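You operate a simulated robot arm through the tools that you are given. There is no shell and no other tool. Be economical: measure what you need, move in short steps, check, and stop when the job is done.

Carry out the task below with a simulated two-armed robot. There is one attempt and no reset: what you move stays moved.

JOB
Reset the guide to the job card's width and tighten the wing bolt again.
Fine: stop the belt and slacken the bolt first; start the belt once the bolt is tight.

It is judged by the outcome, as a careful person would: the job done as asked, and still so three seconds after it is handed in. It fails if anything else is knocked over, pushed out of place, dropped, spilled or broken.

ROBOT AND FRAMES
Two 7-joint arms with two-finger parallel grippers on one trunk, on a base that drives. Base frame: it is fixed to the floor where the robot stands at the start and does not move with it; the origin is under the middle of the robot, x ahead of it, y to its left, z up. Lengths are in m, angles in rad, forces in N, time in s.
The left shoulder is at the start at [0.06, 0.143, 0.926], the right one opposite. With the tool pointing down near the work surface each hand reaches from about 0.3 to 0.74 m from the robot's upright axis, wherever it stands, measured 20 degrees to its own side. Places, roughly: green long belt button [0.6, 0, 1]; job card [0.6, -0.3, 0.8]; red long belt button [0.6, 0.1, 1]; threaded hole on the belt frame [-0.7, 0.6, 0.7]; width knob [-0.9, 0.6, 0.6]. Payload 1.57 kg a hand.
The TCP of each hand is the grasp point between the finger pads, 0.03 m short of the fingertips. In the tool frame z runs along the fingers and y along their closing line. The gripper opens to 0.11 m. The fingers are 0.024 m wide and 0.012 m thick; the gripper's body (0.048 by 0.112 m) begins 0.078 m behind the TCP.
Orientation is told as [roll, pitch, yaw] about the base's x, y, z axes, in that order, counted from this pose: with the fingers straight down and closing along the base's y, the tool's x points along the base's -x, its y along +y and its z along -z.

CONTROLS
- The arms move only by the tool nudge_tool. It takes "left_deltas", "right_deltas" or both (then of equal length, played together; a hand with none holds still); each is a list of rows, each an object of numbers (a shift or turn left out is 0, a gripper value left out holds the last): "dx", "dy", "dz": the shift along the base's x, y, z in m; "wx", "wy", "wz": the turn, a rotation vector about the base's x, y, z in rad. In form: [{"dx": .., "dy": .., "dz": .., "wx": .., "wy": .., "wz": ..}, ...]. A call has 1 to 20 rows; each row shifts and turns the commanded pose from where the row before left it. "left_jaw" and "right_jaw" are, for a hand that has rows, the opening, from 0 (shut) to 1 (fully open), set as the call begins (left out, the last holds). Rows are played at 5 a second. More than 0.05 m and 0.15 rad between two rows, or a gripper value outside its range, and nothing of the call is played. A pose out of reach is approached as far as the arm can. The call stops where the force on the tool passes 40 N (or 10 N more than at its start, if that is more) or the arm is blocked; 0.2 s more then pass. The fingers move at their own pace (about 0.045 m/s each) and stop on an object; they squeeze with about 38 N. The grip force told is the motor's: it shows also when the fingers shut on nothing. Time passes only in rows, and 0.2 s behind the last, so rows that do not move let the fingers close. It gives the time, the measured TCP pose, the force on the tool (base axes), the opening and the grip force at its end, in the units of the frame above (readings bear some noise), with the torque about the TCP (base axes, N m) and any sound that the robot's microphone picked up.
- Cameras (640 x 400 px; columns grow to the right, rows downward): "scene" is now at [0.0145, 0.0339, 1.5118]; the picture's right is [0.65, -0.76, 0.00], its down [-0.70, -0.61, -0.38] and it looks along [0.29, 0.25, -0.93] (base axes); focal length 214 px, centre (320, 200). "left" rides on the left gripper at [0.07, -0.016, -0.141] in its tool frame; the picture's right is [0.23, 0.97, 0.00], its down [-0.86, 0.20, -0.48] and it looks along [-0.47, 0.11, 0.88] (tool axes); focal length 222 px, centre (320, 200). "right" rides on the right gripper at [0.07, 0.016, -0.141] in its tool frame; the picture's right is [-0.23, 0.97, 0.00], its down [-0.86, -0.20, -0.48] and it looks along [-0.47, -0.11, 0.88] (tool axes); focal length 222 px, centre (320, 200). There is no depth. A picture from a camera that has moved, and an enlarged one, comes with that camera's place and axes in the base frame and with its lens.
- get_image(camera): a new picture of that camera. It takes no simulated time.
- move_column(by): slides the trunk up (or, below 0, down) by that many m; the arms and the scene camera ride with it, the base frame stays. It gives what a move gives, with no picture.
- steer(legs): drives the robot by 1 to 6 legs, each [ahead, left, turn to the left] in m, m and rad, along the robot's own axes; the way and the turn of a leg run together, so that a leg with both is an arc; at most 1.5 m and 3.142 rad a leg. The arms and the cameras ride along, it lands a little off, and it stops where it bumps. It gives what a move gives.
- head_to(pan, tilt): turns the head with the scene camera to pan (to the left, within 1.501 rad either way) and tilt (down, from -0.506 to 1.204), counted from straight ahead of the robot. It gives what a move gives.
- enlarge(camera, box): a new picture of the part [left, top, right, bottom] of that camera's present view, enlarged. It takes no simulated time.
- sign_off(): hands the job in; it is judged then, once.

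Go step by step. Nothing tells you exact positions but the pictures and the camera data: compare them with the known pose of the tool, close in by small moves and look again before you grip or let go. The budget is 120 turns and 108 pictures, counting those below and the enlarged ones. Unless the task says otherwise, let go and move clear before handing in, and close with one line.

The tools are called after "Call:" by a JSON object that holds its "name" and its "arguments". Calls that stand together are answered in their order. nudge_tool: Moves the arms, as the interface text tells. Its arguments: {"type":"object","properties":{"left_deltas":{"type":"array","items":{"type":"object","properties":{"dx":{"type":"number"},"dy":{"type":"number"},"dz":{"type":"number"},"wx":{"type":"number"},"wy":{"type":"number"},"wz":{"type":"number"}}}},"left_jaw":{"type":"number"},"right_deltas":{"type":"array","items":{"type":"object","properties":{"dx":{"type":"number"},"dy":{"type":"number"},"dz":{"type":"number"},"wx":{"type":"number"},"wy":{"type":"number"},"wz":{"type":"number"}}}},"right_jaw":{"type":"number"}},"required":[]} The other tools are called the same way: move_column (by) slides the trunk up or down; steer (legs) drives the base; head_to (pan, tilt) turns the head that bears the scene camera; get_image (camera) takes a picture; enlarge (camera, box) takes an enlarged picture of a part of a camera's view; sign_off () hands the job in.

At the start:

```text
t: 0.0
left_ee_pos: [0.2953, 0.3563, 1.0801]
left_ee_rot: [0.0, 0.001, 0.001]
left_force: [0.6, 0.5, 0.0]
left_moment: [-0.03, 0.0, 0.07]
left_width: 0.1103
left_gripper_force: 0.0
right_ee_pos: [0.3906, 0.008, 1.0804]
right_ee_rot: [0.0, 0.0, -0.001]
right_force: [0.3, -1.0, 0.5]
right_moment: [-0.02, 0.02, 0.0]
right_width: 0.11
right_gripper_force: 0.1
trunk travel left (down, up): [-0.525, 0.065]
robot x, y, heading: [0.0026, -0.0017, -0.0]
head pan, tilt: [0.714, 1.182]
```

scene: 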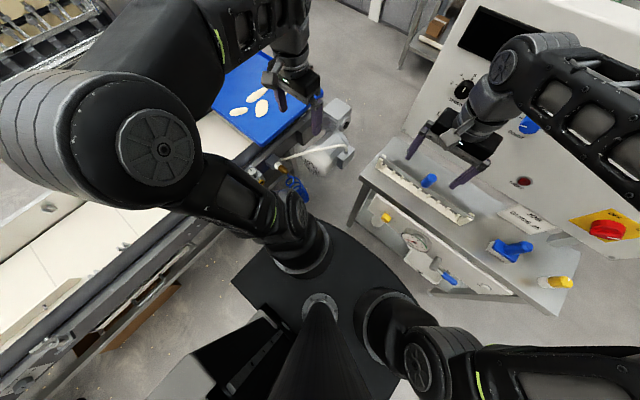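
right: 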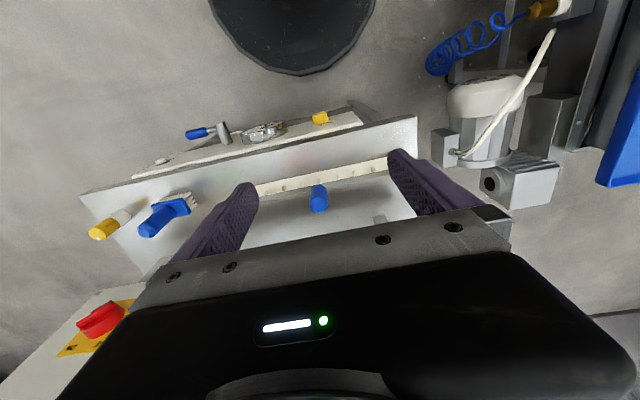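
left: 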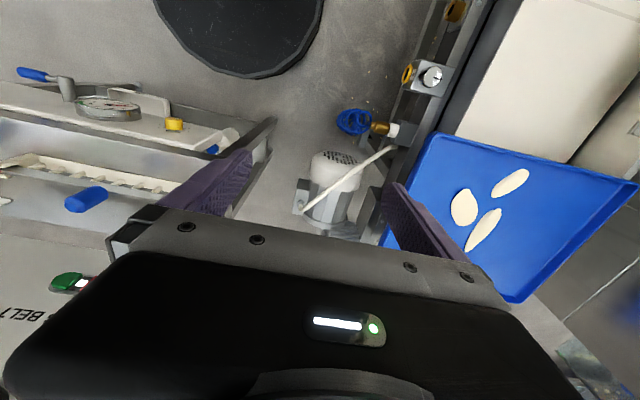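

I see a control cabinet ahead with belt buttons and a job card, and a belt along my left. First I look ahead at the panel and then at the belt frame.

Call:
{"name": "head_to", "arguments": {"pan": -0.2, "tilt": 0.75}}

Call:
{"name": "get_image", "arguments": {"camera": "scene"}}

Call:
{"name": "head_to", "arguments": {"pan": 1.5, "tilt": 0.7}}

Call:
{"name": "get_image", "arguments": {"camera": "scene"}}

```text
t: 1.2
left_ee_pos: [0.2945, 0.3548, 1.0803]
left_ee_rot: [0.0, 0.0, -0.001]
left_force: [-0.2, 0.1, -0.7]
left_moment: [0.02, 0.0, 0.01]
left_width: 0.1101
left_gripper_force: 0.0
right_ee_pos: [0.3908, 0.0075, 1.08]
right_ee_rot: [0.0, 0.0, 0.0]
right_force: [-0.4, 0.6, 0.5]
right_moment: [-0.03, -0.03, 0.01]
right_width: 0.1099
right_gripper_force: 0.1
trunk travel left (down, up): [-0.525, 0.065]
robot x, y, heading: [-0.0028, 0.0029, -0.001]
head pan, tilt: [-0.201, 0.75]
```

```text
104 pictures are left
camera scene: at [0.0524, -0.02, 1.5425], right [-0.2, -0.98, 0.0], down [-0.67, 0.14, -0.73], along [0.72, -0.15, -0.68], focal length 214 px, centre (320, 200)
```

scene: 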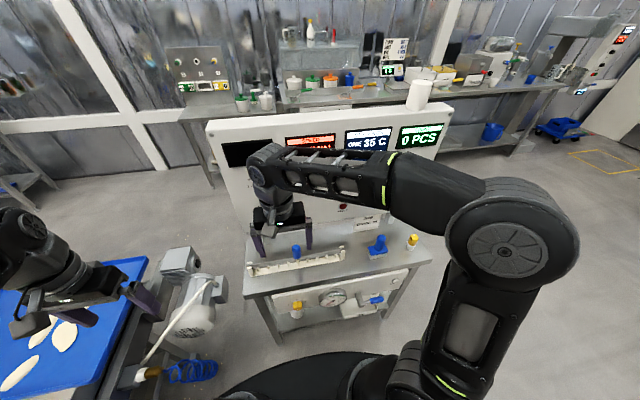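

```text
t: 2.9
left_ee_pos: [0.295, 0.3543, 1.079]
left_ee_rot: [0.0, 0.0, 0.002]
left_force: [0.2, 0.2, -0.1]
left_moment: [-0.02, -0.01, 0.04]
left_width: 0.1098
left_gripper_force: 0.1
right_ee_pos: [0.3905, 0.0064, 1.0802]
right_ee_rot: [0.0, 0.0, 0.001]
right_force: [0.0, 1.2, -0.1]
right_moment: [-0.04, 0.0, -0.01]
right_width: 0.11
right_gripper_force: 0.0
trunk travel left (down, up): [-0.525, 0.065]
robot x, y, heading: [-0.0001, -0.0015, -0.0]
head pan, tilt: [1.499, 0.7]
```

```text
103 pictures are left
camera scene: at [-0.0227, 0.0812, 1.5468], right [1.0, -0.07, 0.0], down [-0.05, -0.64, -0.76], along [0.06, 0.76, -0.64], focal length 214 px, centre (320, 200)
```

scene: 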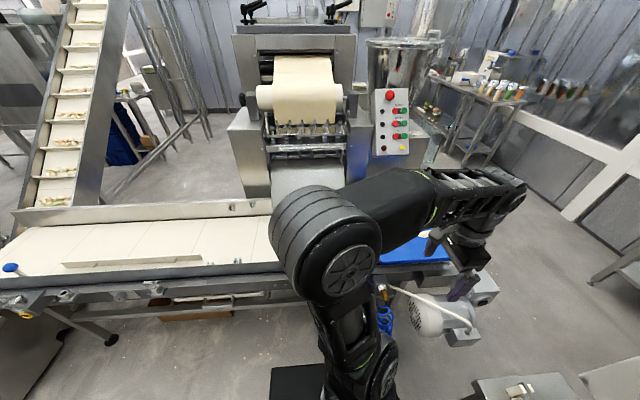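

The right arm hides the panel. I draw it back to the right and look at the panel again.

Call:
{"name": "nudge_tool", "arguments": {"right_deltas": [{"dx": -0.03, "dy": -0.03}, {"dx": -0.03, "dy": -0.04}, {"dx": -0.03, "dy": -0.04}, {"dx": -0.03, "dy": -0.04}, {"dx": -0.02, "dy": -0.04}, {"dx": 0, "dy": -0.04}, {"dx": 0, "dy": -0.04}, {"dx": 0, "dy": -0.04}]}}

Call:
{"name": "head_to", "arguments": {"pan": -0.1, "tilt": 0.75}}

Call:
{"name": "get_image", "arguments": {"camera": "scene"}}

Call:
{"name": "enlarge", "arguments": {"camera": "scene", "box": [200, 100, 460, 262]}}

```text
t: 4.7
left_ee_pos: [0.2949, 0.3536, 1.0796]
left_ee_rot: [0.0, 0.0, 0.001]
left_force: [0.5, 0.3, 0.4]
left_moment: [0.02, -0.01, 0.0]
left_width: 0.1099
left_gripper_force: 0.1
right_ee_pos: [0.2504, -0.3037, 1.0797]
right_ee_rot: [0.0, -0.002, 0.001]
right_force: [-0.5, -0.3, 0.1]
right_moment: [0.01, 0.0, 0.01]
right_width: 0.11
right_gripper_force: 0.0
trunk travel left (down, up): [-0.525, 0.065]
robot x, y, heading: [0.0001, -0.0007, -0.002]
head pan, tilt: [1.499, 0.7]
```

```text
t: 6.4
left_ee_pos: [0.2959, 0.3543, 1.0807]
left_ee_rot: [0.001, 0.001, 0.0]
left_force: [0.4, 0.5, 0.0]
left_moment: [0.01, 0.03, 0.0]
left_width: 0.1101
left_gripper_force: 0.1
right_ee_pos: [0.2493, -0.3016, 1.0802]
right_ee_rot: [0.0, 0.0, 0.0]
right_force: [0.9, 0.4, 0.1]
right_moment: [0.01, -0.01, 0.01]
right_width: 0.1102
right_gripper_force: 0.0
trunk travel left (down, up): [-0.525, 0.065]
robot x, y, heading: [0.0026, -0.0006, 0.002]
head pan, tilt: [-0.099, 0.75]
```

```text
102 pictures are left
camera scene: at [0.0536, -0.0118, 1.5425], right [-0.1, -1.0, 0.0], down [-0.68, 0.07, -0.73], along [0.73, -0.07, -0.68], focal length 214 px, centre (320, 200)
```

scene: 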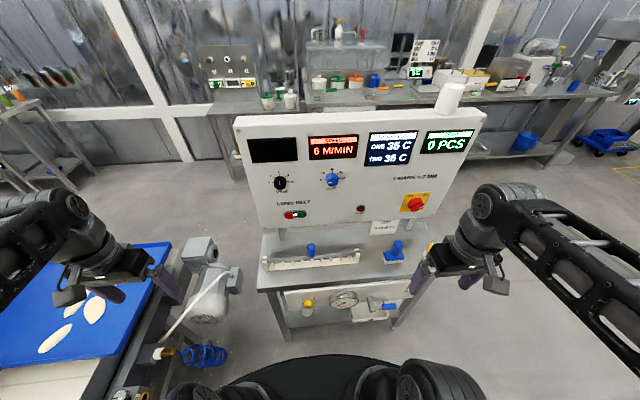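

```text
2.46 times, centred on (330, 181) of scene
camera zoom: at [0.0536, -0.0118, 1.5425], right [-0.1, -1.0, 0.0], down [-0.68, 0.07, -0.73], along [0.73, -0.07, -0.68], focal length 528 px, centre (295, 247)
```

zoom: 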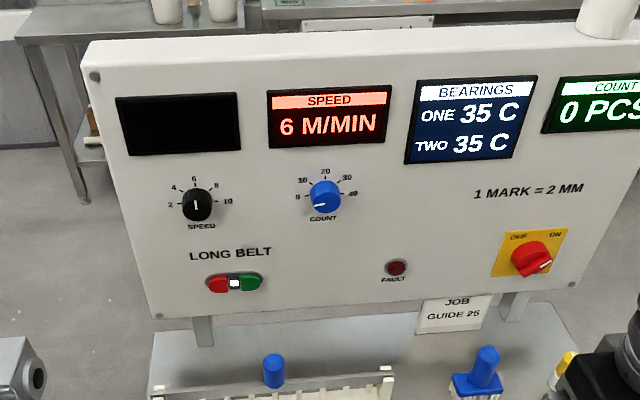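

Job card says "GUIDE 25", and the panel says "1 MARK = 2 MM". I zoom in on the card and the buttons.

Call:
{"name": "enlarge", "arguments": {"camera": "scene", "box": [360, 210, 408, 240]}}

Call:
{"name": "enlarge", "arguments": {"camera": "scene", "box": [262, 190, 326, 230]}}

```text
13.33 times, centred on (384, 225) of scene
camera zoom: at [0.0536, -0.0118, 1.5425], right [-0.1, -1.0, 0.0], down [-0.68, 0.07, -0.73], along [0.73, -0.07, -0.68], focal length 2860 px, centre (-533, -133)
```

zoom: 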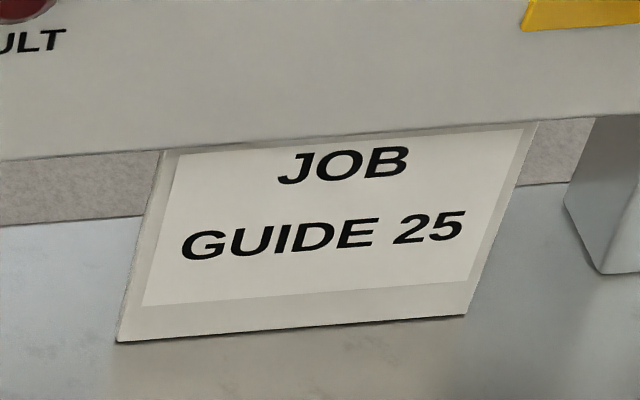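

```text
10.00 times, centred on (294, 210) of scene
camera zoom: at [0.0536, -0.0118, 1.5425], right [-0.1, -1.0, 0.0], down [-0.68, 0.07, -0.73], along [0.73, -0.07, -0.68], focal length 2145 px, centre (580, 100)
```

zoom: 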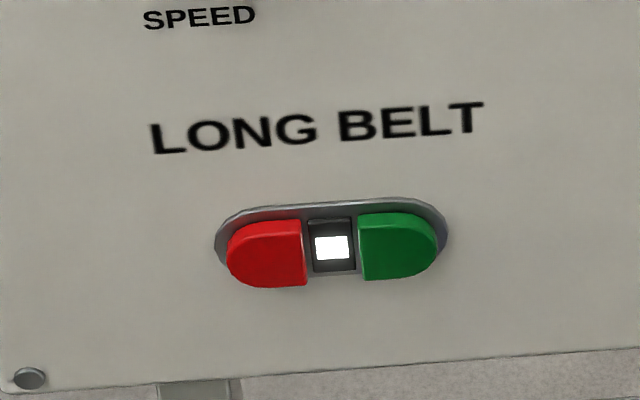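

The card reads 25 and the belt lamp is lit, so the belt is running. I turn the left hand to point forward and bring it in front of the red button, jaws shut.

Call:
{"name": "nudge_tool", "arguments": {"left_deltas": [{"wy": -0.143, "dx": 0.014, "dy": -0.01}, {"wy": -0.143, "dx": 0.014, "dy": -0.03}, {"wy": -0.143, "dx": 0.014, "dy": -0.03}, {"wy": -0.143, "dx": 0.014, "dy": -0.03}, {"wy": -0.143, "dx": 0.014, "dy": -0.03}, {"wy": -0.143, "dx": 0.014, "dy": -0.03}, {"wy": -0.143, "dx": 0.014, "dy": -0.03, "dz": -0.02}, {"wy": -0.143, "dx": 0.014, "dy": -0.03, "dz": -0.02}, {"wy": -0.143, "dx": 0.014, "dy": -0.03, "dz": -0.02}, {"wy": -0.143, "dx": 0.014, "dy": -0.03, "dz": -0.02}, {"wy": -0.14, "dx": 0.014, "dy": -0.022, "dz": -0.02}, {"dz": -0.013}], "left_jaw": 0}}

Call:
{"name": "get_image", "arguments": {"camera": "left"}}

Call:
{"name": "get_image", "arguments": {"camera": "scene"}}

```text
t: 8.6
left_ee_pos: [0.5004, 0.0066, 1.0978]
left_ee_rot: [-0.91, -1.252, 0.764]
left_force: [-1.0, 0.4, -0.8]
left_moment: [-0.03, 0.0, -0.03]
left_width: 0.0
left_gripper_force: 20.9
left hand out of reach, approached as far as the arm can: row 5, 6, 7, 8, 9
right_ee_pos: [0.2502, -0.3035, 1.0801]
right_ee_rot: [0.001, 0.003, 0.0]
right_force: [0.9, 1.3, -0.1]
right_moment: [0.0, 0.04, -0.05]
right_width: 0.11
right_gripper_force: 0.0
trunk travel left (down, up): [-0.525, 0.065]
robot x, y, heading: [-0.0055, -0.0015, 0.001]
head pan, tilt: [-0.099, 0.75]
stopped in row 11 (left hand): the arm was blocked; the commanded pose is now the measured one
```

```text
98 pictures are left
camera left: at [0.3446, 0.0, 1.06], right [0.06, 0.89, -0.46], down [-0.25, 0.46, 0.85], along [0.97, 0.06, 0.25], focal length 222 px, centre (320, 200)
```

left: 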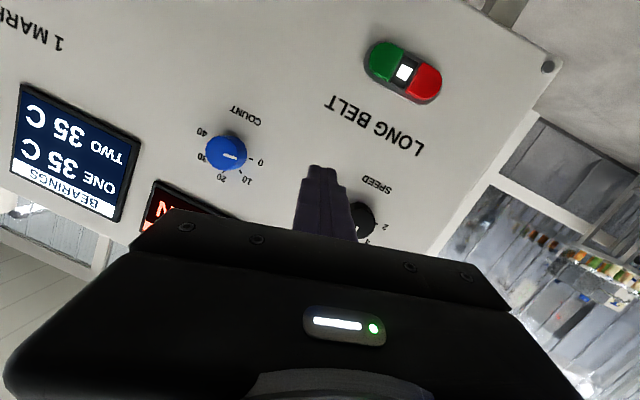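

```text
97 pictures are left
camera scene: at [0.0553, -0.0119, 1.5424], right [-0.1, -0.99, 0.0], down [-0.68, 0.07, -0.73], along [0.73, -0.07, -0.68], focal length 214 px, centre (320, 200)
```

scene: 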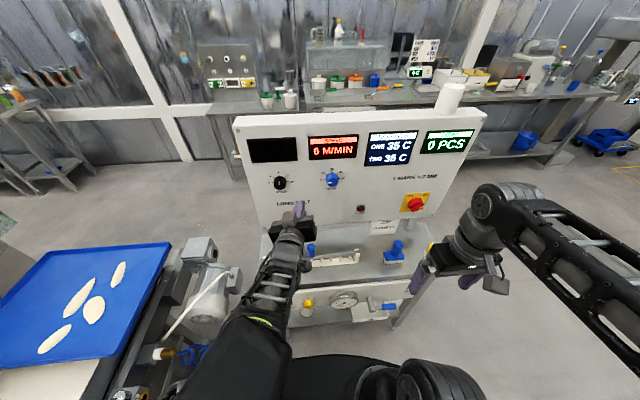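

The hand points forward now (slightly rolled), and both cameras put the red button at about (0.60, 0.052, 0.966) and the green one at (0.60, 0.007, 0.966). I move in front of red.

Call:
{"name": "nudge_tool", "arguments": {"left_deltas": [{"dx": -0.02, "dy": 0.01, "dz": -0.02}, {"dx": -0.02, "dy": 0.01, "dz": -0.03}, {"dy": 0.01, "dz": -0.03}, {"dy": 0.01, "dz": -0.03}, {"dy": 0.011, "dz": -0.016}, {"dx": 0.02}]}}

Call:
{"name": "get_image", "arguments": {"camera": "left"}}

```text
t: 10.0
left_ee_pos: [0.524, 0.0227, 0.9742]
left_ee_rot: [-0.905, -1.251, 0.76]
left_force: [0.2, -0.3, -0.3]
left_moment: [-0.01, 0.01, 0.02]
left_width: 0.0
left_gripper_force: 21.6
left hand out of reach, approached as far as the arm can: row 1, 2, 3, 4, 5
right_ee_pos: [0.2507, -0.3015, 1.0801]
right_ee_rot: [0.001, 0.0, 0.0]
right_force: [-1.0, 0.0, -0.8]
right_moment: [-0.02, 0.01, -0.01]
right_width: 0.11
right_gripper_force: 0.1
trunk travel left (down, up): [-0.525, 0.065]
robot x, y, heading: [0.0001, 0.0006, 0.002]
head pan, tilt: [-0.099, 0.75]
```

```text
96 pictures are left
camera left: at [0.3683, 0.0159, 0.9384], right [0.06, 0.89, -0.46], down [-0.25, 0.46, 0.86], along [0.97, 0.06, 0.25], focal length 222 px, centre (320, 200)
```

left: 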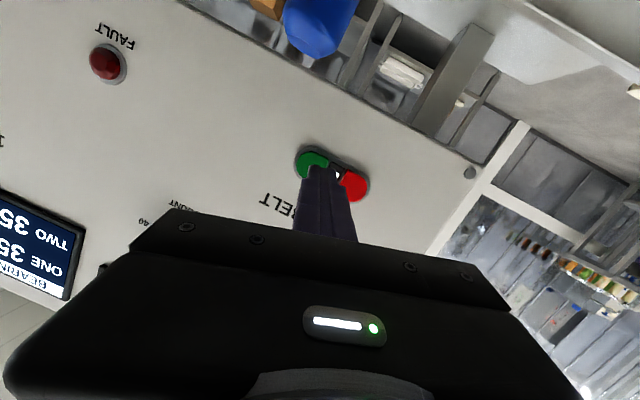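

The arm is too folded here to reach the point exactly, so I back the base by 0.12 m for room.

Call:
{"name": "steer", "arguments": {"legs": [[-0.12, 0, 0]]}}

Call:
{"name": "nudge_tool", "arguments": {"left_deltas": [{"dx": 0.02}, {"dx": 0.02}, {"dx": 0.02}]}}

```text
t: 11.3
left_ee_pos: [0.4006, 0.0223, 0.9758]
left_ee_rot: [-0.912, -1.255, 0.763]
left_force: [-0.5, -0.1, 0.4]
left_moment: [0.03, 0.0, 0.03]
left_width: 0.0002
left_gripper_force: 21.4
right_ee_pos: [0.1261, -0.3033, 1.08]
right_ee_rot: [0.001, -0.002, -0.001]
right_force: [-0.6, 0.9, 0.2]
right_moment: [0.02, -0.01, 0.02]
right_width: 0.1098
right_gripper_force: 0.0
trunk travel left (down, up): [-0.525, 0.065]
robot x, y, heading: [-0.1257, -0.0032, -0.004]
head pan, tilt: [-0.099, 0.75]
```

```text
t: 12.1
left_ee_pos: [0.4619, 0.0236, 0.9745]
left_ee_rot: [-0.907, -1.253, 0.761]
left_force: [0.8, 0.7, 0.5]
left_moment: [-0.01, 0.0, -0.02]
left_width: 0.0
left_gripper_force: 21.5
right_ee_pos: [0.1272, -0.3025, 1.079]
right_ee_rot: [-0.001, 0.0, -0.002]
right_force: [-0.1, 0.3, 0.5]
right_moment: [0.02, 0.03, -0.02]
right_width: 0.1098
right_gripper_force: 0.2
trunk travel left (down, up): [-0.525, 0.065]
robot x, y, heading: [-0.1222, -0.0031, 0.0]
head pan, tilt: [-0.099, 0.75]
```

It follows exactly now. I go to just in front of red and check.

Call:
{"name": "nudge_tool", "arguments": {"left_deltas": [{"dy": 0.02, "dx": 0.02}, {"dy": 0.014, "dx": 0.02}, {"dx": 0.03, "dz": -0.002}]}}

Call:
{"name": "get_image", "arguments": {"camera": "left"}}

Call:
{"name": "enlarge", "arguments": {"camera": "scene", "box": [240, 180, 400, 280]}}

```text
t: 12.9
left_ee_pos: [0.5333, 0.0579, 0.9735]
left_ee_rot: [-0.903, -1.252, 0.756]
left_force: [-0.7, 0.3, -0.5]
left_moment: [0.02, 0.01, -0.01]
left_width: 0.0
left_gripper_force: 20.9
right_ee_pos: [0.1282, -0.3035, 1.0794]
right_ee_rot: [0.001, 0.002, -0.001]
right_force: [1.6, -0.4, 0.5]
right_moment: [0.04, -0.01, 0.0]
right_width: 0.1102
right_gripper_force: 0.1
trunk travel left (down, up): [-0.525, 0.065]
robot x, y, heading: [-0.1177, -0.0012, -0.006]
head pan, tilt: [-0.099, 0.75]
```

```text
95 pictures are left
camera left: at [0.3772, 0.05, 0.9364], right [0.06, 0.89, -0.45], down [-0.25, 0.46, 0.86], along [0.97, 0.06, 0.25], focal length 222 px, centre (320, 200)
```

left: 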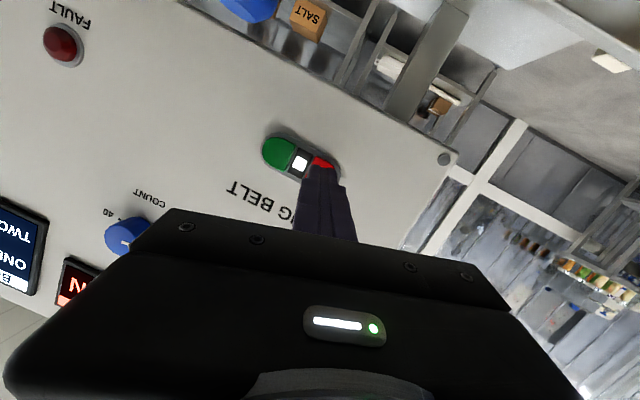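

```text
4.00 times, centred on (320, 230) of scene
camera zoom: at [-0.0673, -0.0119, 1.5425], right [-0.1, -0.99, 0.0], down [-0.68, 0.07, -0.73], along [0.73, -0.07, -0.68], focal length 858 px, centre (320, 80)
```

zoom: 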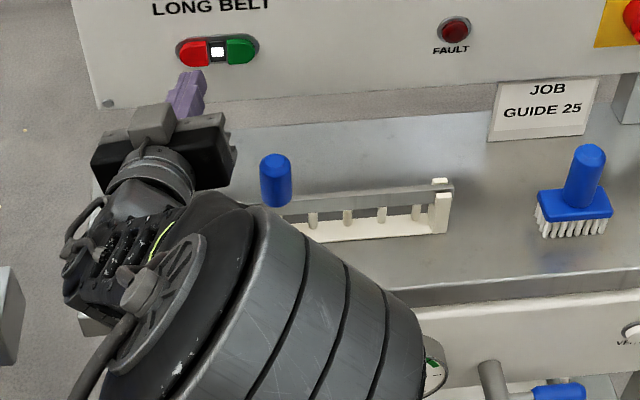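

Lined up with red; press along x.

Call:
{"name": "nudge_tool", "arguments": {"left_deltas": [{"dx": 0.015}, {"dx": 0.01}, {"dx": 0.005}, {"dx": 0.005}, {"dx": 0.004}, {"dx": 0.004}, {"dx": 0.004}]}}

Call:
{"name": "enlarge", "arguments": {"camera": "left", "box": [220, 100, 380, 200]}}

```text
t: 14.2
left_ee_pos: [0.5665, 0.0577, 0.974]
left_ee_rot: [-0.901, -1.251, 0.754]
left_force: [-33.7, 2.3, 9.7]
left_moment: [-0.02, -0.46, 0.11]
left_width: 0.0
left_gripper_force: 21.5
right_ee_pos: [0.1233, -0.3017, 1.0815]
right_ee_rot: [0.0, -0.004, 0.0]
right_force: [-0.2, -0.3, 0.2]
right_moment: [0.0, 0.0, 0.0]
right_width: 0.1098
right_gripper_force: 0.0
trunk travel left (down, up): [-0.525, 0.065]
robot x, y, heading: [-0.1222, -0.0013, 0.002]
head pan, tilt: [-0.099, 0.75]
heard: click
stopped in row 6 (left hand): the force on the tool passed its limit at 43 N (the readings are from after the stop); the commanded pose is now the measured one
```

```text
4.00 times, centred on (300, 150) of left
camera zoom: at [0.4109, 0.0499, 0.9375], right [0.06, 0.89, -0.45], down [-0.24, 0.46, 0.86], along [0.97, 0.06, 0.25], focal length 888 px, centre (400, 400)
```

zoom: 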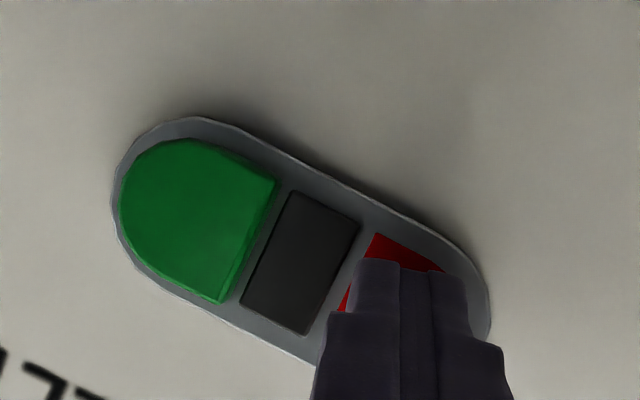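

The belt is stopped (click, lamp dark). I back away and bring the left hand to its carry pose.

Call:
{"name": "nudge_tool", "arguments": {"left_deltas": [{"dx": -0.02}, {"dx": -0.03}, {"dx": -0.03}, {"dz": 0.03, "dx": -0.02}, {"dz": 0.03, "dy": 0.03, "wx": 0.0284, "wy": 0.1356, "wz": -0.007}, {"dz": 0.03, "dx": -0.02, "dy": 0.03, "wx": 0.0284, "wy": 0.1356, "wz": -0.007}, {"dz": 0.016, "dx": -0.02, "dy": 0.03, "wx": 0.0284, "wy": 0.1356, "wz": -0.007}, {"dx": -0.02, "dy": 0.03, "wx": 0.0284, "wy": 0.1356, "wz": -0.007}, {"dx": -0.02, "dy": 0.03, "wx": 0.0284, "wy": 0.1356, "wz": -0.007}, {"dx": -0.03, "dy": 0.03, "wx": 0.0284, "wy": 0.1356, "wz": -0.007}, {"dx": -0.04, "dy": 0.03, "wx": 0.0284, "wy": 0.1356, "wz": -0.007}, {"dx": -0.04, "dy": 0.03, "wx": 0.0284, "wy": 0.1356, "wz": -0.007}, {"dx": -0.04, "dy": 0.03, "wx": 0.0284, "wy": 0.1356, "wz": -0.007}, {"dx": -0.04, "dy": 0.03, "wx": 0.0284, "wy": 0.1356, "wz": -0.007}]}}

Call:
{"name": "head_to", "arguments": {"pan": 1.5, "tilt": 1.0}}

Call:
{"name": "get_image", "arguments": {"camera": "scene"}}

```text
t: 17.2
left_ee_pos: [0.2023, 0.3578, 1.0769]
left_ee_rot: [-0.003, 0.017, 0.001]
left_force: [0.0, -0.1, -0.2]
left_moment: [0.03, 0.0, -0.03]
left_width: 0.0
left_gripper_force: 21.1
right_ee_pos: [0.126, -0.3027, 1.0797]
right_ee_rot: [0.0, -0.001, -0.002]
right_force: [0.6, 0.0, -0.5]
right_moment: [-0.02, -0.01, 0.01]
right_width: 0.1099
right_gripper_force: 0.1
trunk travel left (down, up): [-0.525, 0.065]
robot x, y, heading: [-0.1185, 0.0009, 0.0]
head pan, tilt: [-0.099, 0.75]
```

```text
t: 18.9
left_ee_pos: [0.2031, 0.3568, 1.0777]
left_ee_rot: [-0.004, 0.015, 0.005]
left_force: [0.1, -0.5, 0.4]
left_moment: [-0.03, -0.02, -0.01]
left_width: 0.0001
left_gripper_force: 20.7
right_ee_pos: [0.1267, -0.3024, 1.0797]
right_ee_rot: [0.002, 0.001, -0.003]
right_force: [0.8, 0.1, 0.1]
right_moment: [-0.01, -0.03, -0.01]
right_width: 0.11
right_gripper_force: 0.0
trunk travel left (down, up): [-0.525, 0.065]
robot x, y, heading: [-0.1175, 0.0018, -0.003]
head pan, tilt: [1.499, 1.0]
```

```text
92 pictures are left
camera scene: at [-0.1461, 0.066, 1.5234], right [1.0, -0.07, 0.0], down [-0.06, -0.84, -0.54], along [0.04, 0.54, -0.84], focal length 214 px, centre (320, 200)
```

scene: 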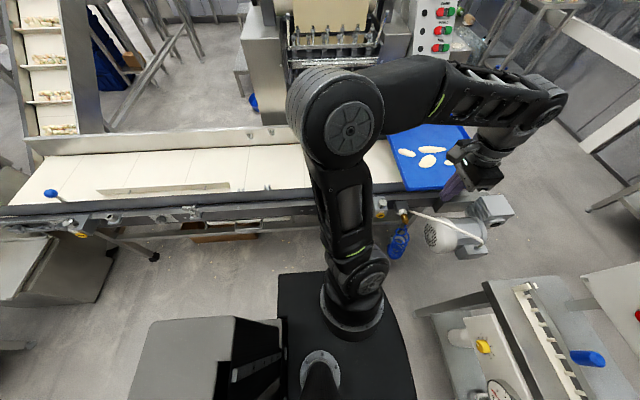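

I see the belt edge on my left with the fittings further back. I zoom in there.

Call:
{"name": "enlarge", "arguments": {"camera": "scene", "box": [0, 160, 304, 350]}}

Call:
{"name": "head_to", "arguments": {"pan": 1.5, "tilt": 0.5}}

Call:
{"name": "get_image", "arguments": {"camera": "scene"}}

```text
2.11 times, centred on (152, 255) of scene
camera zoom: at [-0.1461, 0.066, 1.5234], right [1.0, -0.07, 0.0], down [-0.06, -0.84, -0.54], along [0.04, 0.54, -0.84], focal length 452 px, centre (674, 84)
```

zoom: 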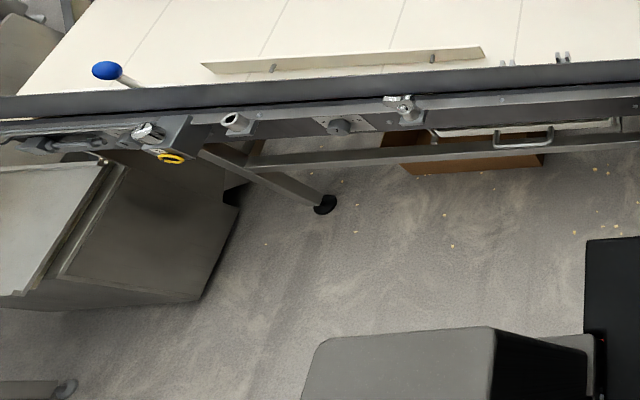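

```text
t: 19.9
left_ee_pos: [0.2024, 0.3568, 1.0767]
left_ee_rot: [-0.004, 0.014, 0.003]
left_force: [0.7, -0.2, 0.1]
left_moment: [0.05, 0.0, 0.0]
left_width: 0.0
left_gripper_force: 21.4
right_ee_pos: [0.1274, -0.3021, 1.0796]
right_ee_rot: [0.0, -0.001, -0.002]
right_force: [0.9, -0.4, 0.0]
right_moment: [-0.03, 0.01, 0.0]
right_width: 0.11
right_gripper_force: 0.1
trunk travel left (down, up): [-0.525, 0.065]
robot x, y, heading: [-0.121, 0.001, 0.003]
head pan, tilt: [1.499, 0.499]
```

```text
90 pictures are left
camera scene: at [-0.1446, 0.0872, 1.5644], right [1.0, -0.07, 0.0], down [-0.03, -0.48, -0.88], along [0.06, 0.88, -0.48], focal length 214 px, centre (320, 200)
```

scene: 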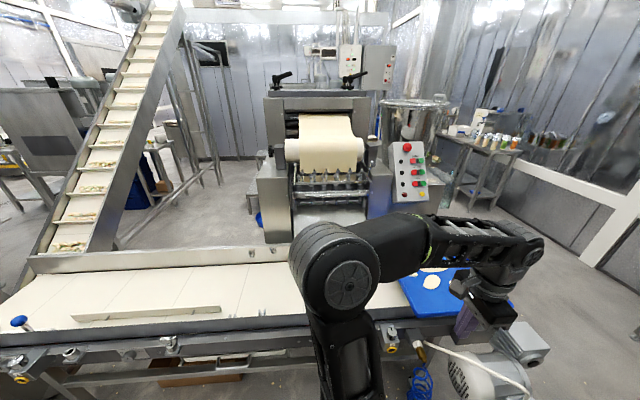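

The bolt looks to be near (-0.66, 0.56, 0.72) and the knob near (-0.84, 0.57, 0.65). I glance to my right for clearance before turning to face the belt.

Call:
{"name": "head_to", "arguments": {"pan": -1.5, "tilt": 0.9}}

Call:
{"name": "get_image", "arguments": {"camera": "scene"}}

```text
t: 22.4
left_ee_pos: [0.2033, 0.3564, 1.0774]
left_ee_rot: [-0.003, 0.015, 0.004]
left_force: [-0.9, 0.5, -0.6]
left_moment: [-0.01, 0.02, 0.0]
left_width: 0.0
left_gripper_force: 21.4
right_ee_pos: [0.1271, -0.3017, 1.08]
right_ee_rot: [-0.001, 0.0, 0.0]
right_force: [0.1, 0.8, 0.3]
right_moment: [-0.01, -0.01, 0.0]
right_width: 0.1101
right_gripper_force: 0.0
trunk travel left (down, up): [-0.525, 0.065]
robot x, y, heading: [-0.1249, -0.0009, -0.002]
head pan, tilt: [-1.499, 0.901]
```

```text
89 pictures are left
camera scene: at [-0.1459, -0.0788, 1.5306], right [-1.0, -0.07, 0.0], down [-0.06, 0.78, -0.62], along [0.04, -0.62, -0.78], focal length 214 px, centre (320, 200)
```

scene: 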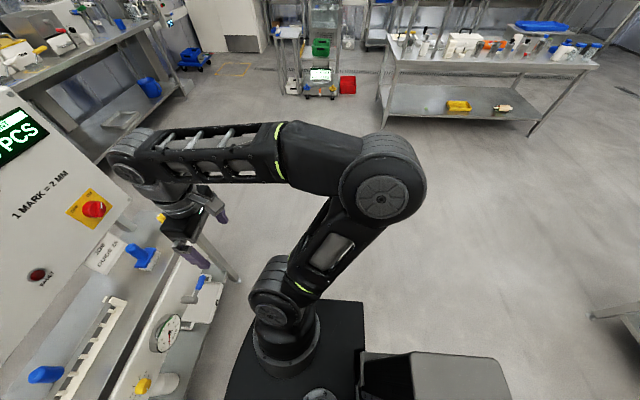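

Clear on the right. I back up, turn left to face the belt and slide along it.

Call:
{"name": "steer", "arguments": {"legs": [[-0.35, 0, 0], [0, 0, 1.5708], [0, 0.27, 0]]}}

Call:
{"name": "head_to", "arguments": {"pan": 0.0, "tilt": 0.9}}

Call:
{"name": "get_image", "arguments": {"camera": "scene"}}

```text
t: 30.1
left_ee_pos: [-1.1029, 0.3245, 1.0765]
left_ee_rot: [-0.003, 0.013, 1.579]
left_force: [-0.4, 0.5, -0.6]
left_moment: [0.01, -0.03, -0.01]
left_width: 0.0
left_gripper_force: 21.4
right_ee_pos: [-0.4435, 0.2496, 1.0793]
right_ee_rot: [0.0, -0.001, 1.571]
right_force: [-0.5, 0.5, 0.3]
right_moment: [0.01, -0.02, -0.03]
right_width: 0.11
right_gripper_force: 0.1
trunk travel left (down, up): [-0.525, 0.065]
robot x, y, heading: [-0.7415, 0.0012, 1.574]
head pan, tilt: [-1.499, 0.901]
```

```text
t: 31.7
left_ee_pos: [-1.1028, 0.324, 1.0764]
left_ee_rot: [-0.004, 0.013, 1.579]
left_force: [-0.7, -0.4, 1.1]
left_moment: [0.04, -0.01, 0.01]
left_width: 0.0002
left_gripper_force: 21.4
right_ee_pos: [-0.4425, 0.2509, 1.0795]
right_ee_rot: [0.001, -0.001, 1.574]
right_force: [0.2, 0.2, -0.1]
right_moment: [0.04, -0.02, -0.01]
right_width: 0.11
right_gripper_force: 0.1
trunk travel left (down, up): [-0.525, 0.065]
robot x, y, heading: [-0.7459, 0.0018, 1.574]
head pan, tilt: [0.0, 0.901]
```

```text
88 pictures are left
camera scene: at [-0.7427, 0.0421, 1.5306], right [1.0, 0.0, 0.0], down [0.0, -0.78, -0.62], along [0.0, 0.62, -0.78], focal length 214 px, centre (320, 200)
```

scene: 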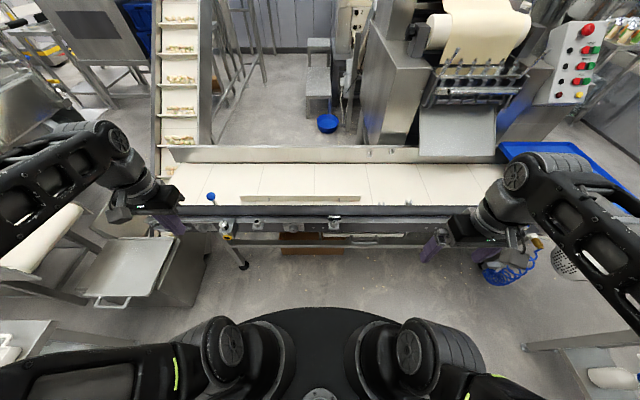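

Call:
{"name": "enlarge", "arguments": {"camera": "scene", "box": [190, 170, 382, 290]}}

Call:
{"name": "enlarge", "arguments": {"camera": "scene", "box": [290, 205, 354, 245]}}

```text
3.33 times, centred on (286, 230) of scene
camera zoom: at [-0.7427, 0.0421, 1.5306], right [1.0, 0.0, 0.0], down [0.0, -0.78, -0.62], along [0.0, 0.62, -0.78], focal length 715 px, centre (433, 100)
```

zoom: 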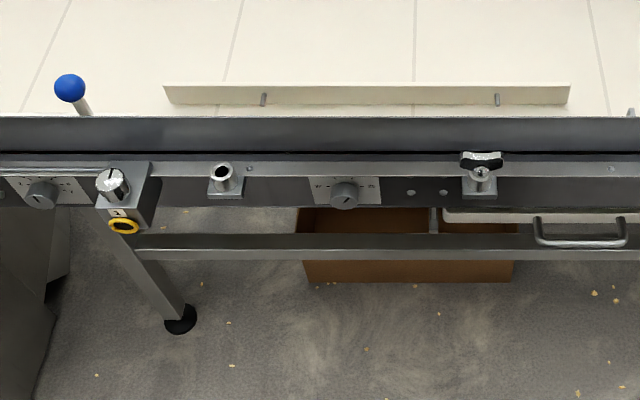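

```text
10.00 times, centred on (322, 225) of scene
camera zoom: at [-0.7427, 0.0421, 1.5306], right [1.0, 0.0, 0.0], down [0.0, -0.78, -0.62], along [0.0, 0.62, -0.78], focal length 2145 px, centre (300, -50)
```

zoom: 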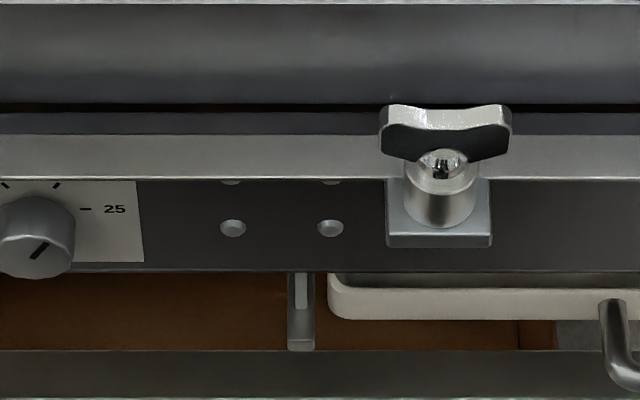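

The wing bolt is vertical on a boss near (-0.676, 0.575, 0.72), with a dial knob to its left (marks, "25" visible) near (-0.87, 0.57, 0.65). I lower the trunk and look at the dial more squarely.

Call:
{"name": "move_column", "arguments": {"by": -0.25}}

Call:
{"name": "head_to", "arguments": {"pan": 0.0, "tilt": 0.85}}

Call:
{"name": "enlarge", "arguments": {"camera": "scene", "box": [160, 120, 480, 320]}}

```text
t: 34.2
left_ee_pos: [-1.1025, 0.3234, 0.827]
left_ee_rot: [-0.004, 0.015, 1.579]
left_force: [-0.9, 0.5, -0.7]
left_moment: [0.0, 0.0, 0.04]
left_width: 0.0
left_gripper_force: 21.1
right_ee_pos: [-0.4413, 0.2503, 0.83]
right_ee_rot: [0.001, -0.001, 1.573]
right_force: [0.0, -0.5, -0.5]
right_moment: [0.0, -0.01, 0.02]
right_width: 0.11
right_gripper_force: 0.1
trunk travel left (down, up): [-0.275, 0.315]
robot x, y, heading: [-0.7451, 0.0028, 1.571]
head pan, tilt: [0.0, 0.901]
```

```text
t: 34.9
left_ee_pos: [-1.1015, 0.3241, 0.8277]
left_ee_rot: [-0.003, 0.011, 1.577]
left_force: [0.4, 0.9, 0.3]
left_moment: [-0.02, 0.01, 0.01]
left_width: 0.0002
left_gripper_force: 21.0
right_ee_pos: [-0.4411, 0.2495, 0.8301]
right_ee_rot: [0.001, -0.001, 1.573]
right_force: [-0.7, 0.7, -0.4]
right_moment: [0.0, 0.0, 0.01]
right_width: 0.11
right_gripper_force: 0.1
trunk travel left (down, up): [-0.275, 0.315]
robot x, y, heading: [-0.744, -0.0004, 1.567]
head pan, tilt: [0.0, 0.85]
```

```text
2.00 times, centred on (320, 220) of scene
camera zoom: at [-0.7428, 0.0448, 1.2845], right [1.0, 0.0, 0.0], down [0.0, -0.75, -0.66], along [0.0, 0.66, -0.75], focal length 429 px, centre (320, 160)
```

zoom: 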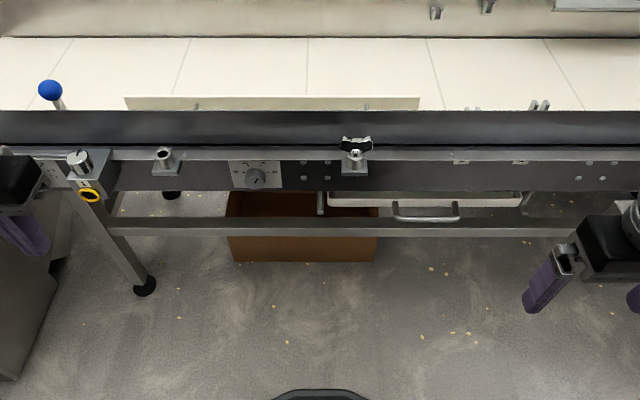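

Call:
{"name": "enlarge", "arguments": {"camera": "scene", "box": [268, 190, 316, 220]}}

Call:
{"name": "enlarge", "arguments": {"camera": "scene", "box": [314, 180, 362, 210]}}

Call:
{"name": "enlarge", "arguments": {"camera": "scene", "box": [160, 185, 256, 245]}}

```text
13.33 times, centred on (292, 205) of scene
camera zoom: at [-0.7428, 0.0448, 1.2845], right [1.0, 0.0, 0.0], down [0.0, -0.75, -0.66], along [0.0, 0.66, -0.75], focal length 2860 px, centre (693, 133)
```

zoom: 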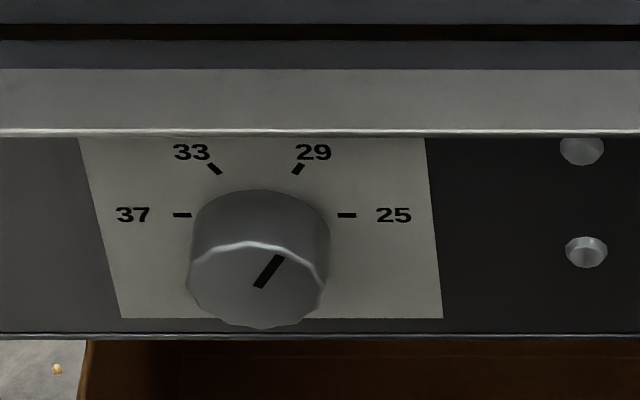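

```text
13.33 times, centred on (338, 195) of scene
camera zoom: at [-0.7428, 0.0448, 1.2845], right [1.0, 0.0, 0.0], down [0.0, -0.75, -0.66], along [0.0, 0.66, -0.75], focal length 2860 px, centre (80, 267)
```

zoom: 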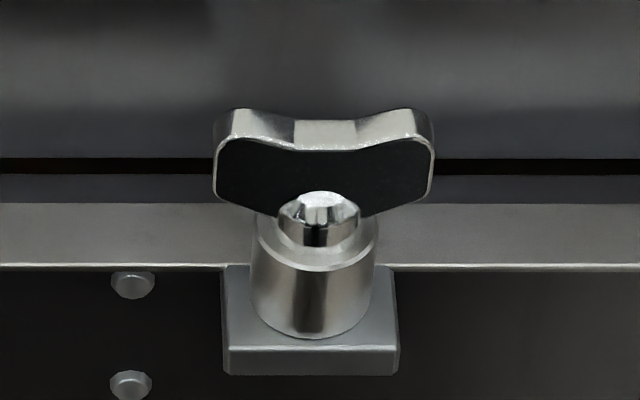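

```text
6.67 times, centred on (208, 215) of scene
camera zoom: at [-0.7428, 0.0448, 1.2845], right [1.0, 0.0, 0.0], down [0.0, -0.75, -0.66], along [0.0, 0.66, -0.75], focal length 1430 px, centre (1067, 100)
```

zoom: 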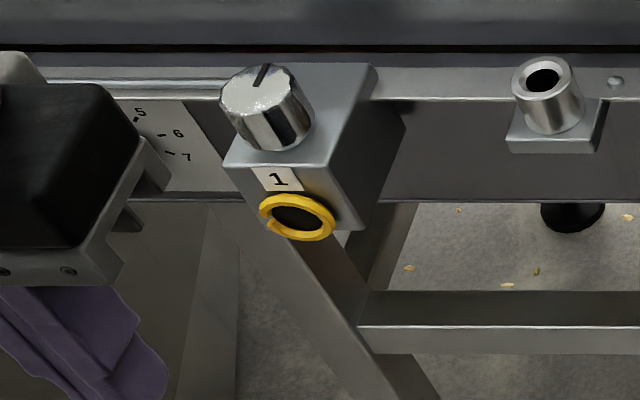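

The dial runs 25 (3 o'clock), 29, 33, 37 (9 o'clock), with the pointer now at about 1 o'clock, so it must go clockwise to 3 o'clock. I bring the right hand over in front of the bolt for a close look.

Call:
{"name": "nudge_tool", "arguments": {"right_deltas": [{"dx": -0.04, "dy": 0.02}, {"dx": -0.04, "dy": 0.02}, {"dx": -0.04, "dy": 0.02}, {"dx": -0.04, "dy": 0.02}, {"dx": -0.04, "dy": 0.02}, {"dx": -0.035, "dy": 0.02}]}}

Call:
{"name": "get_image", "arguments": {"camera": "right"}}

```text
t: 36.3
left_ee_pos: [-1.1024, 0.3241, 0.8274]
left_ee_rot: [-0.005, 0.015, 1.576]
left_force: [0.8, 0.3, 0.6]
left_moment: [-0.03, 0.02, -0.01]
left_width: 0.0
left_gripper_force: 20.8
right_ee_pos: [-0.6764, 0.3714, 0.8292]
right_ee_rot: [0.001, 0.001, 1.572]
right_force: [-0.8, 0.0, 0.1]
right_moment: [0.05, -0.02, 0.02]
right_width: 0.11
right_gripper_force: 0.1
trunk travel left (down, up): [-0.275, 0.315]
robot x, y, heading: [-0.7436, -0.0015, 1.57]
head pan, tilt: [0.0, 0.85]
```

```text
81 pictures are left
camera right: at [-0.694, 0.3023, 0.9704], right [-0.97, 0.23, 0.0], down [0.2, 0.86, 0.48], along [0.11, 0.47, -0.88], focal length 222 px, centre (320, 200)
```

right: 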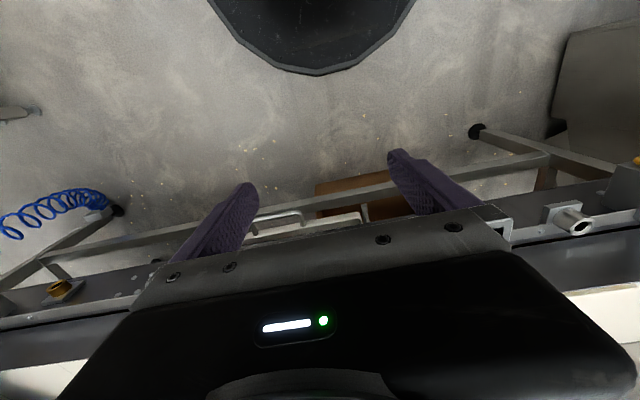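

The hand camera can't see ahead when fingers point down. I back off slightly and turn the left hand to point at the belt, which both aims at the knob and gives a good side view.

Call:
{"name": "steer", "arguments": {"legs": [[-0.08, 0, 0]]}}

Call:
{"name": "nudge_tool", "arguments": {"left_deltas": [{"wx": 0.143, "dx": 0.01, "dy": 0.015}, {"wx": 0.143, "dx": 0.01, "dy": 0.015}, {"wx": 0.143, "dx": 0.014, "dy": 0.015}, {"wx": 0.143, "dx": 0.014, "dy": 0.015}, {"wx": 0.143, "dx": 0.014, "dy": 0.015}, {"wx": 0.143, "dx": 0.014, "dy": 0.015, "dz": -0.02}, {"wx": 0.143, "dx": 0.014, "dy": 0.015, "dz": -0.02}, {"wx": 0.143, "dx": 0.014, "dy": 0.015, "dz": -0.02}, {"wx": 0.143, "dx": 0.014, "dy": 0.015, "dz": -0.02}, {"wx": 0.143, "dx": 0.014, "dy": 0.01, "dz": -0.02}, {"wx": 0.14, "dx": 0.014, "dy": 0.01, "dz": -0.02}], "left_jaw": 0.6}}

Call:
{"name": "get_image", "arguments": {"camera": "left"}}

```text
t: 37.3
left_ee_pos: [-1.1015, 0.2428, 0.8263]
left_ee_rot: [-0.004, 0.013, 1.576]
left_force: [0.4, -0.6, -0.7]
left_moment: [0.03, 0.02, -0.02]
left_width: 0.0
left_gripper_force: 21.3
right_ee_pos: [-0.6765, 0.2912, 0.829]
right_ee_rot: [0.0, 0.0, 1.571]
right_force: [0.3, -0.1, 0.3]
right_moment: [0.03, 0.02, -0.01]
right_width: 0.1103
right_gripper_force: 0.0
trunk travel left (down, up): [-0.275, 0.315]
robot x, y, heading: [-0.7414, -0.08, 1.568]
head pan, tilt: [0.0, 0.85]
```

```text
t: 39.7
left_ee_pos: [-0.9852, 0.4751, 0.7444]
left_ee_rot: [-0.269, -1.554, 1.838]
left_force: [1.5, 0.4, -0.2]
left_moment: [-0.02, 0.02, 0.04]
left_width: 0.066
left_gripper_force: 0.0
left hand out of reach, approached as far as the arm can: row 6, 7, 8, 9
right_ee_pos: [-0.6773, 0.2908, 0.8293]
right_ee_rot: [0.001, 0.0, 1.573]
right_force: [-0.2, -0.5, 0.1]
right_moment: [0.05, 0.01, 0.01]
right_width: 0.11
right_gripper_force: 0.0
trunk travel left (down, up): [-0.275, 0.315]
robot x, y, heading: [-0.7436, -0.0812, 1.568]
head pan, tilt: [0.0, 0.85]
```

```text
80 pictures are left
camera left: at [-0.971, 0.3322, 0.6744], right [-0.97, 0.0, -0.23], down [-0.2, -0.46, 0.86], along [-0.11, 0.89, 0.45], focal length 222 px, centre (320, 200)
```

left: 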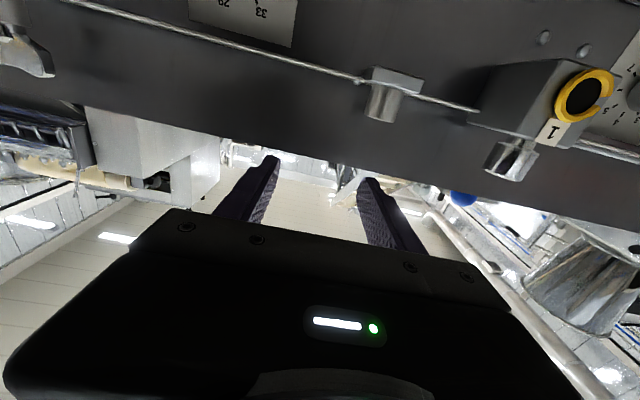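

The hand points at the belt. I shift it right and lower so the camera faces the dial and bolt.

Call:
{"name": "nudge_tool", "arguments": {"left_deltas": [{"dy": -0.01, "dx": 0.02}, {"dx": 0.03, "dz": -0.02}, {"dx": 0.03, "dz": -0.03}, {"dx": 0.03, "dz": -0.03}, {"dz": -0.03}, {"dz": -0.03}]}}

Call:
{"name": "get_image", "arguments": {"camera": "left"}}

```text
t: 41.1
left_ee_pos: [-0.8752, 0.4644, 0.6032]
left_ee_rot: [-0.312, -1.554, 1.88]
left_force: [0.2, 0.4, 0.5]
left_moment: [0.0, 0.0, -0.01]
left_width: 0.0658
left_gripper_force: 0.0
right_ee_pos: [-0.6757, 0.2905, 0.8285]
right_ee_rot: [0.001, 0.0, 1.572]
right_force: [0.5, 0.5, -0.2]
right_moment: [-0.01, 0.0, 0.03]
right_width: 0.1098
right_gripper_force: 0.1
trunk travel left (down, up): [-0.275, 0.315]
robot x, y, heading: [-0.7438, -0.0751, 1.569]
head pan, tilt: [0.0, 0.85]
```

```text
79 pictures are left
camera left: at [-0.8607, 0.3219, 0.5341], right [-0.97, 0.0, -0.23], down [-0.21, -0.46, 0.86], along [-0.11, 0.89, 0.45], focal length 222 px, centre (320, 200)
```

left: 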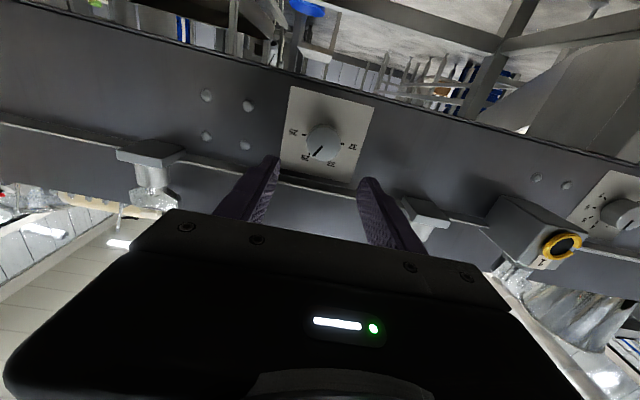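

Call:
{"name": "enlarge", "arguments": {"camera": "left", "box": [270, 80, 390, 155]}}

Call:
{"name": "enlarge", "arguments": {"camera": "left", "box": [90, 120, 250, 220]}}

```text
5.33 times, centred on (330, 118) of left
camera zoom: at [-0.8607, 0.3219, 0.5341], right [-0.97, 0.0, -0.23], down [-0.21, -0.46, 0.86], along [-0.11, 0.89, 0.45], focal length 1185 px, centre (267, 640)
```

zoom: 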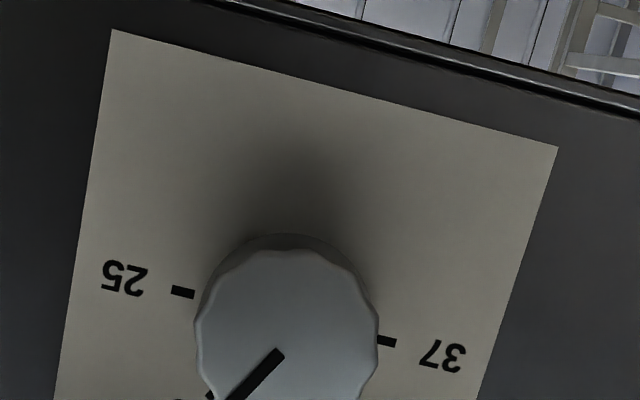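

```text
4.00 times, centred on (170, 170) of left
camera zoom: at [-0.8607, 0.3219, 0.5341], right [-0.97, 0.0, -0.23], down [-0.21, -0.46, 0.86], along [-0.11, 0.89, 0.45], focal length 888 px, centre (920, 320)
```

zoom: 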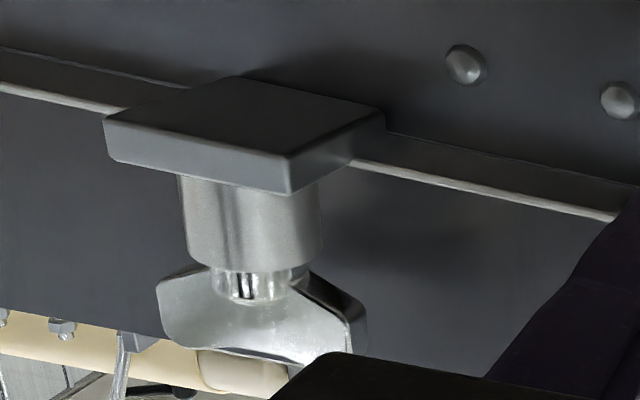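

Triangulating: bolt axis ≈ (-0.679, 0.578), wing top ≈ 0.73; knob face ≈ (-0.877, 0.596, 0.592). I turn the right hand so the fingers will close along y across the wing, and bring it above the bolt.

Call:
{"name": "nudge_tool", "arguments": {"right_deltas": [{"wz": -0.143, "dz": 0.01}, {"wz": -0.143, "dz": 0.01}, {"wz": -0.143, "dz": 0.01}, {"wz": -0.143, "dz": 0.01}, {"wz": -0.143, "dy": 0.03}, {"wz": -0.143, "dy": 0.03}, {"wz": -0.143, "dy": 0.03}, {"wz": -0.143, "dy": 0.03}, {"wz": -0.143, "dy": 0.03}, {"wz": -0.143, "dy": 0.03}, {"wz": -0.142, "dy": 0.03}, {"dy": 0.03}, {"dy": 0.03}], "right_jaw": 0.4}}

Call:
{"name": "get_image", "arguments": {"camera": "right"}}

Call:
{"name": "enlarge", "arguments": {"camera": "scene", "box": [240, 120, 432, 240]}}

```text
t: 43.9
left_ee_pos: [-0.8749, 0.4634, 0.6035]
left_ee_rot: [-0.289, -1.554, 1.859]
left_force: [0.2, -0.7, 0.2]
left_moment: [0.04, -0.02, 0.04]
left_width: 0.0659
left_gripper_force: 0.0
right_ee_pos: [-0.6715, 0.3937, 0.8706]
right_ee_rot: [0.023, -0.012, 0.541]
right_force: [-0.3, 0.3, -0.7]
right_moment: [-0.01, 0.0, 0.01]
right_width: 0.044
right_gripper_force: 0.1
right hand out of reach, approached as far as the arm can: row 4, 8, 9, 10, 11, 12, 13
trunk travel left (down, up): [-0.275, 0.315]
robot x, y, heading: [-0.7415, -0.0778, 1.576]
head pan, tilt: [0.0, 0.85]
```

```text
76 pictures are left
camera right: at [-0.7388, 0.3677, 1.0123], right [-0.31, 0.95, 0.03], down [0.84, 0.26, 0.49], along [0.45, 0.17, -0.87], focal length 222 px, centre (320, 200)
```

right: 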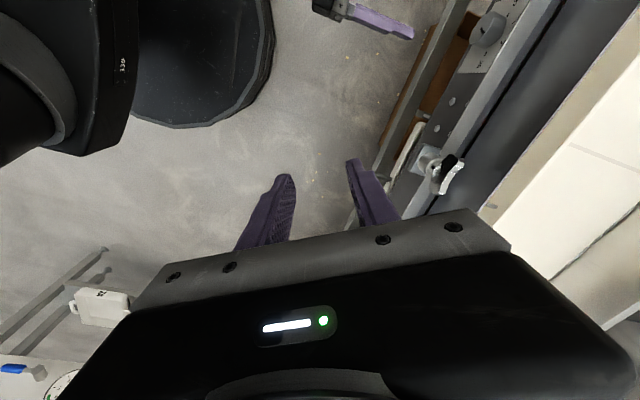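

```text
3.33 times, centred on (336, 180) of scene
camera zoom: at [-0.7427, -0.0358, 1.2845], right [1.0, 0.0, 0.0], down [0.0, -0.75, -0.66], along [0.0, 0.66, -0.75], focal length 715 px, centre (267, 267)
```

zoom: 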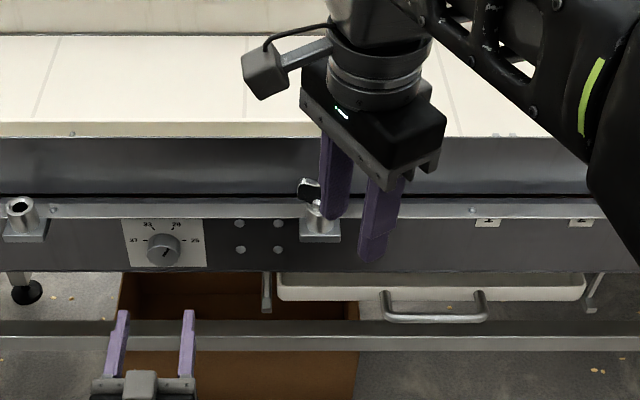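

The wrist ran out of range turning that way (yaw stuck at 0.54). I turn it the other way to find whether the opposite yaw is available.

Call:
{"name": "nudge_tool", "arguments": {"right_deltas": [{"wz": 0.145}, {"wz": 0.145}, {"wz": 0.145}, {"wz": 0.145}, {"wz": 0.145}, {"wz": 0.145}, {"wz": 0.145}, {"wz": 0.145}, {"wz": 0.145}, {"wz": 0.145}, {"wz": 0.145}, {"wz": 0.145}, {"wz": 0.145}, {"wz": 0.145}, {"wz": 0.145}, {"wz": 0.145}, {"wz": 0.145}, {"wz": 0.145}]}}

```text
t: 47.7
left_ee_pos: [-0.8754, 0.4643, 0.6037]
left_ee_rot: [-0.293, -1.554, 1.861]
left_force: [-0.4, -0.9, -0.3]
left_moment: [-0.01, -0.01, 0.03]
left_width: 0.0663
left_gripper_force: 0.0
right_ee_pos: [-0.6702, 0.3924, 0.8722]
right_ee_rot: [0.01, -0.043, 2.573]
right_force: [0.3, -0.2, 0.5]
right_moment: [0.0, 0.02, -0.01]
right_width: 0.0441
right_gripper_force: 0.0
right hand out of reach, approached as far as the arm can: row 8, 11, 14, 16
trunk travel left (down, up): [-0.275, 0.315]
robot x, y, heading: [-0.7473, -0.0794, 1.572]
head pan, tilt: [0.0, 0.85]
```

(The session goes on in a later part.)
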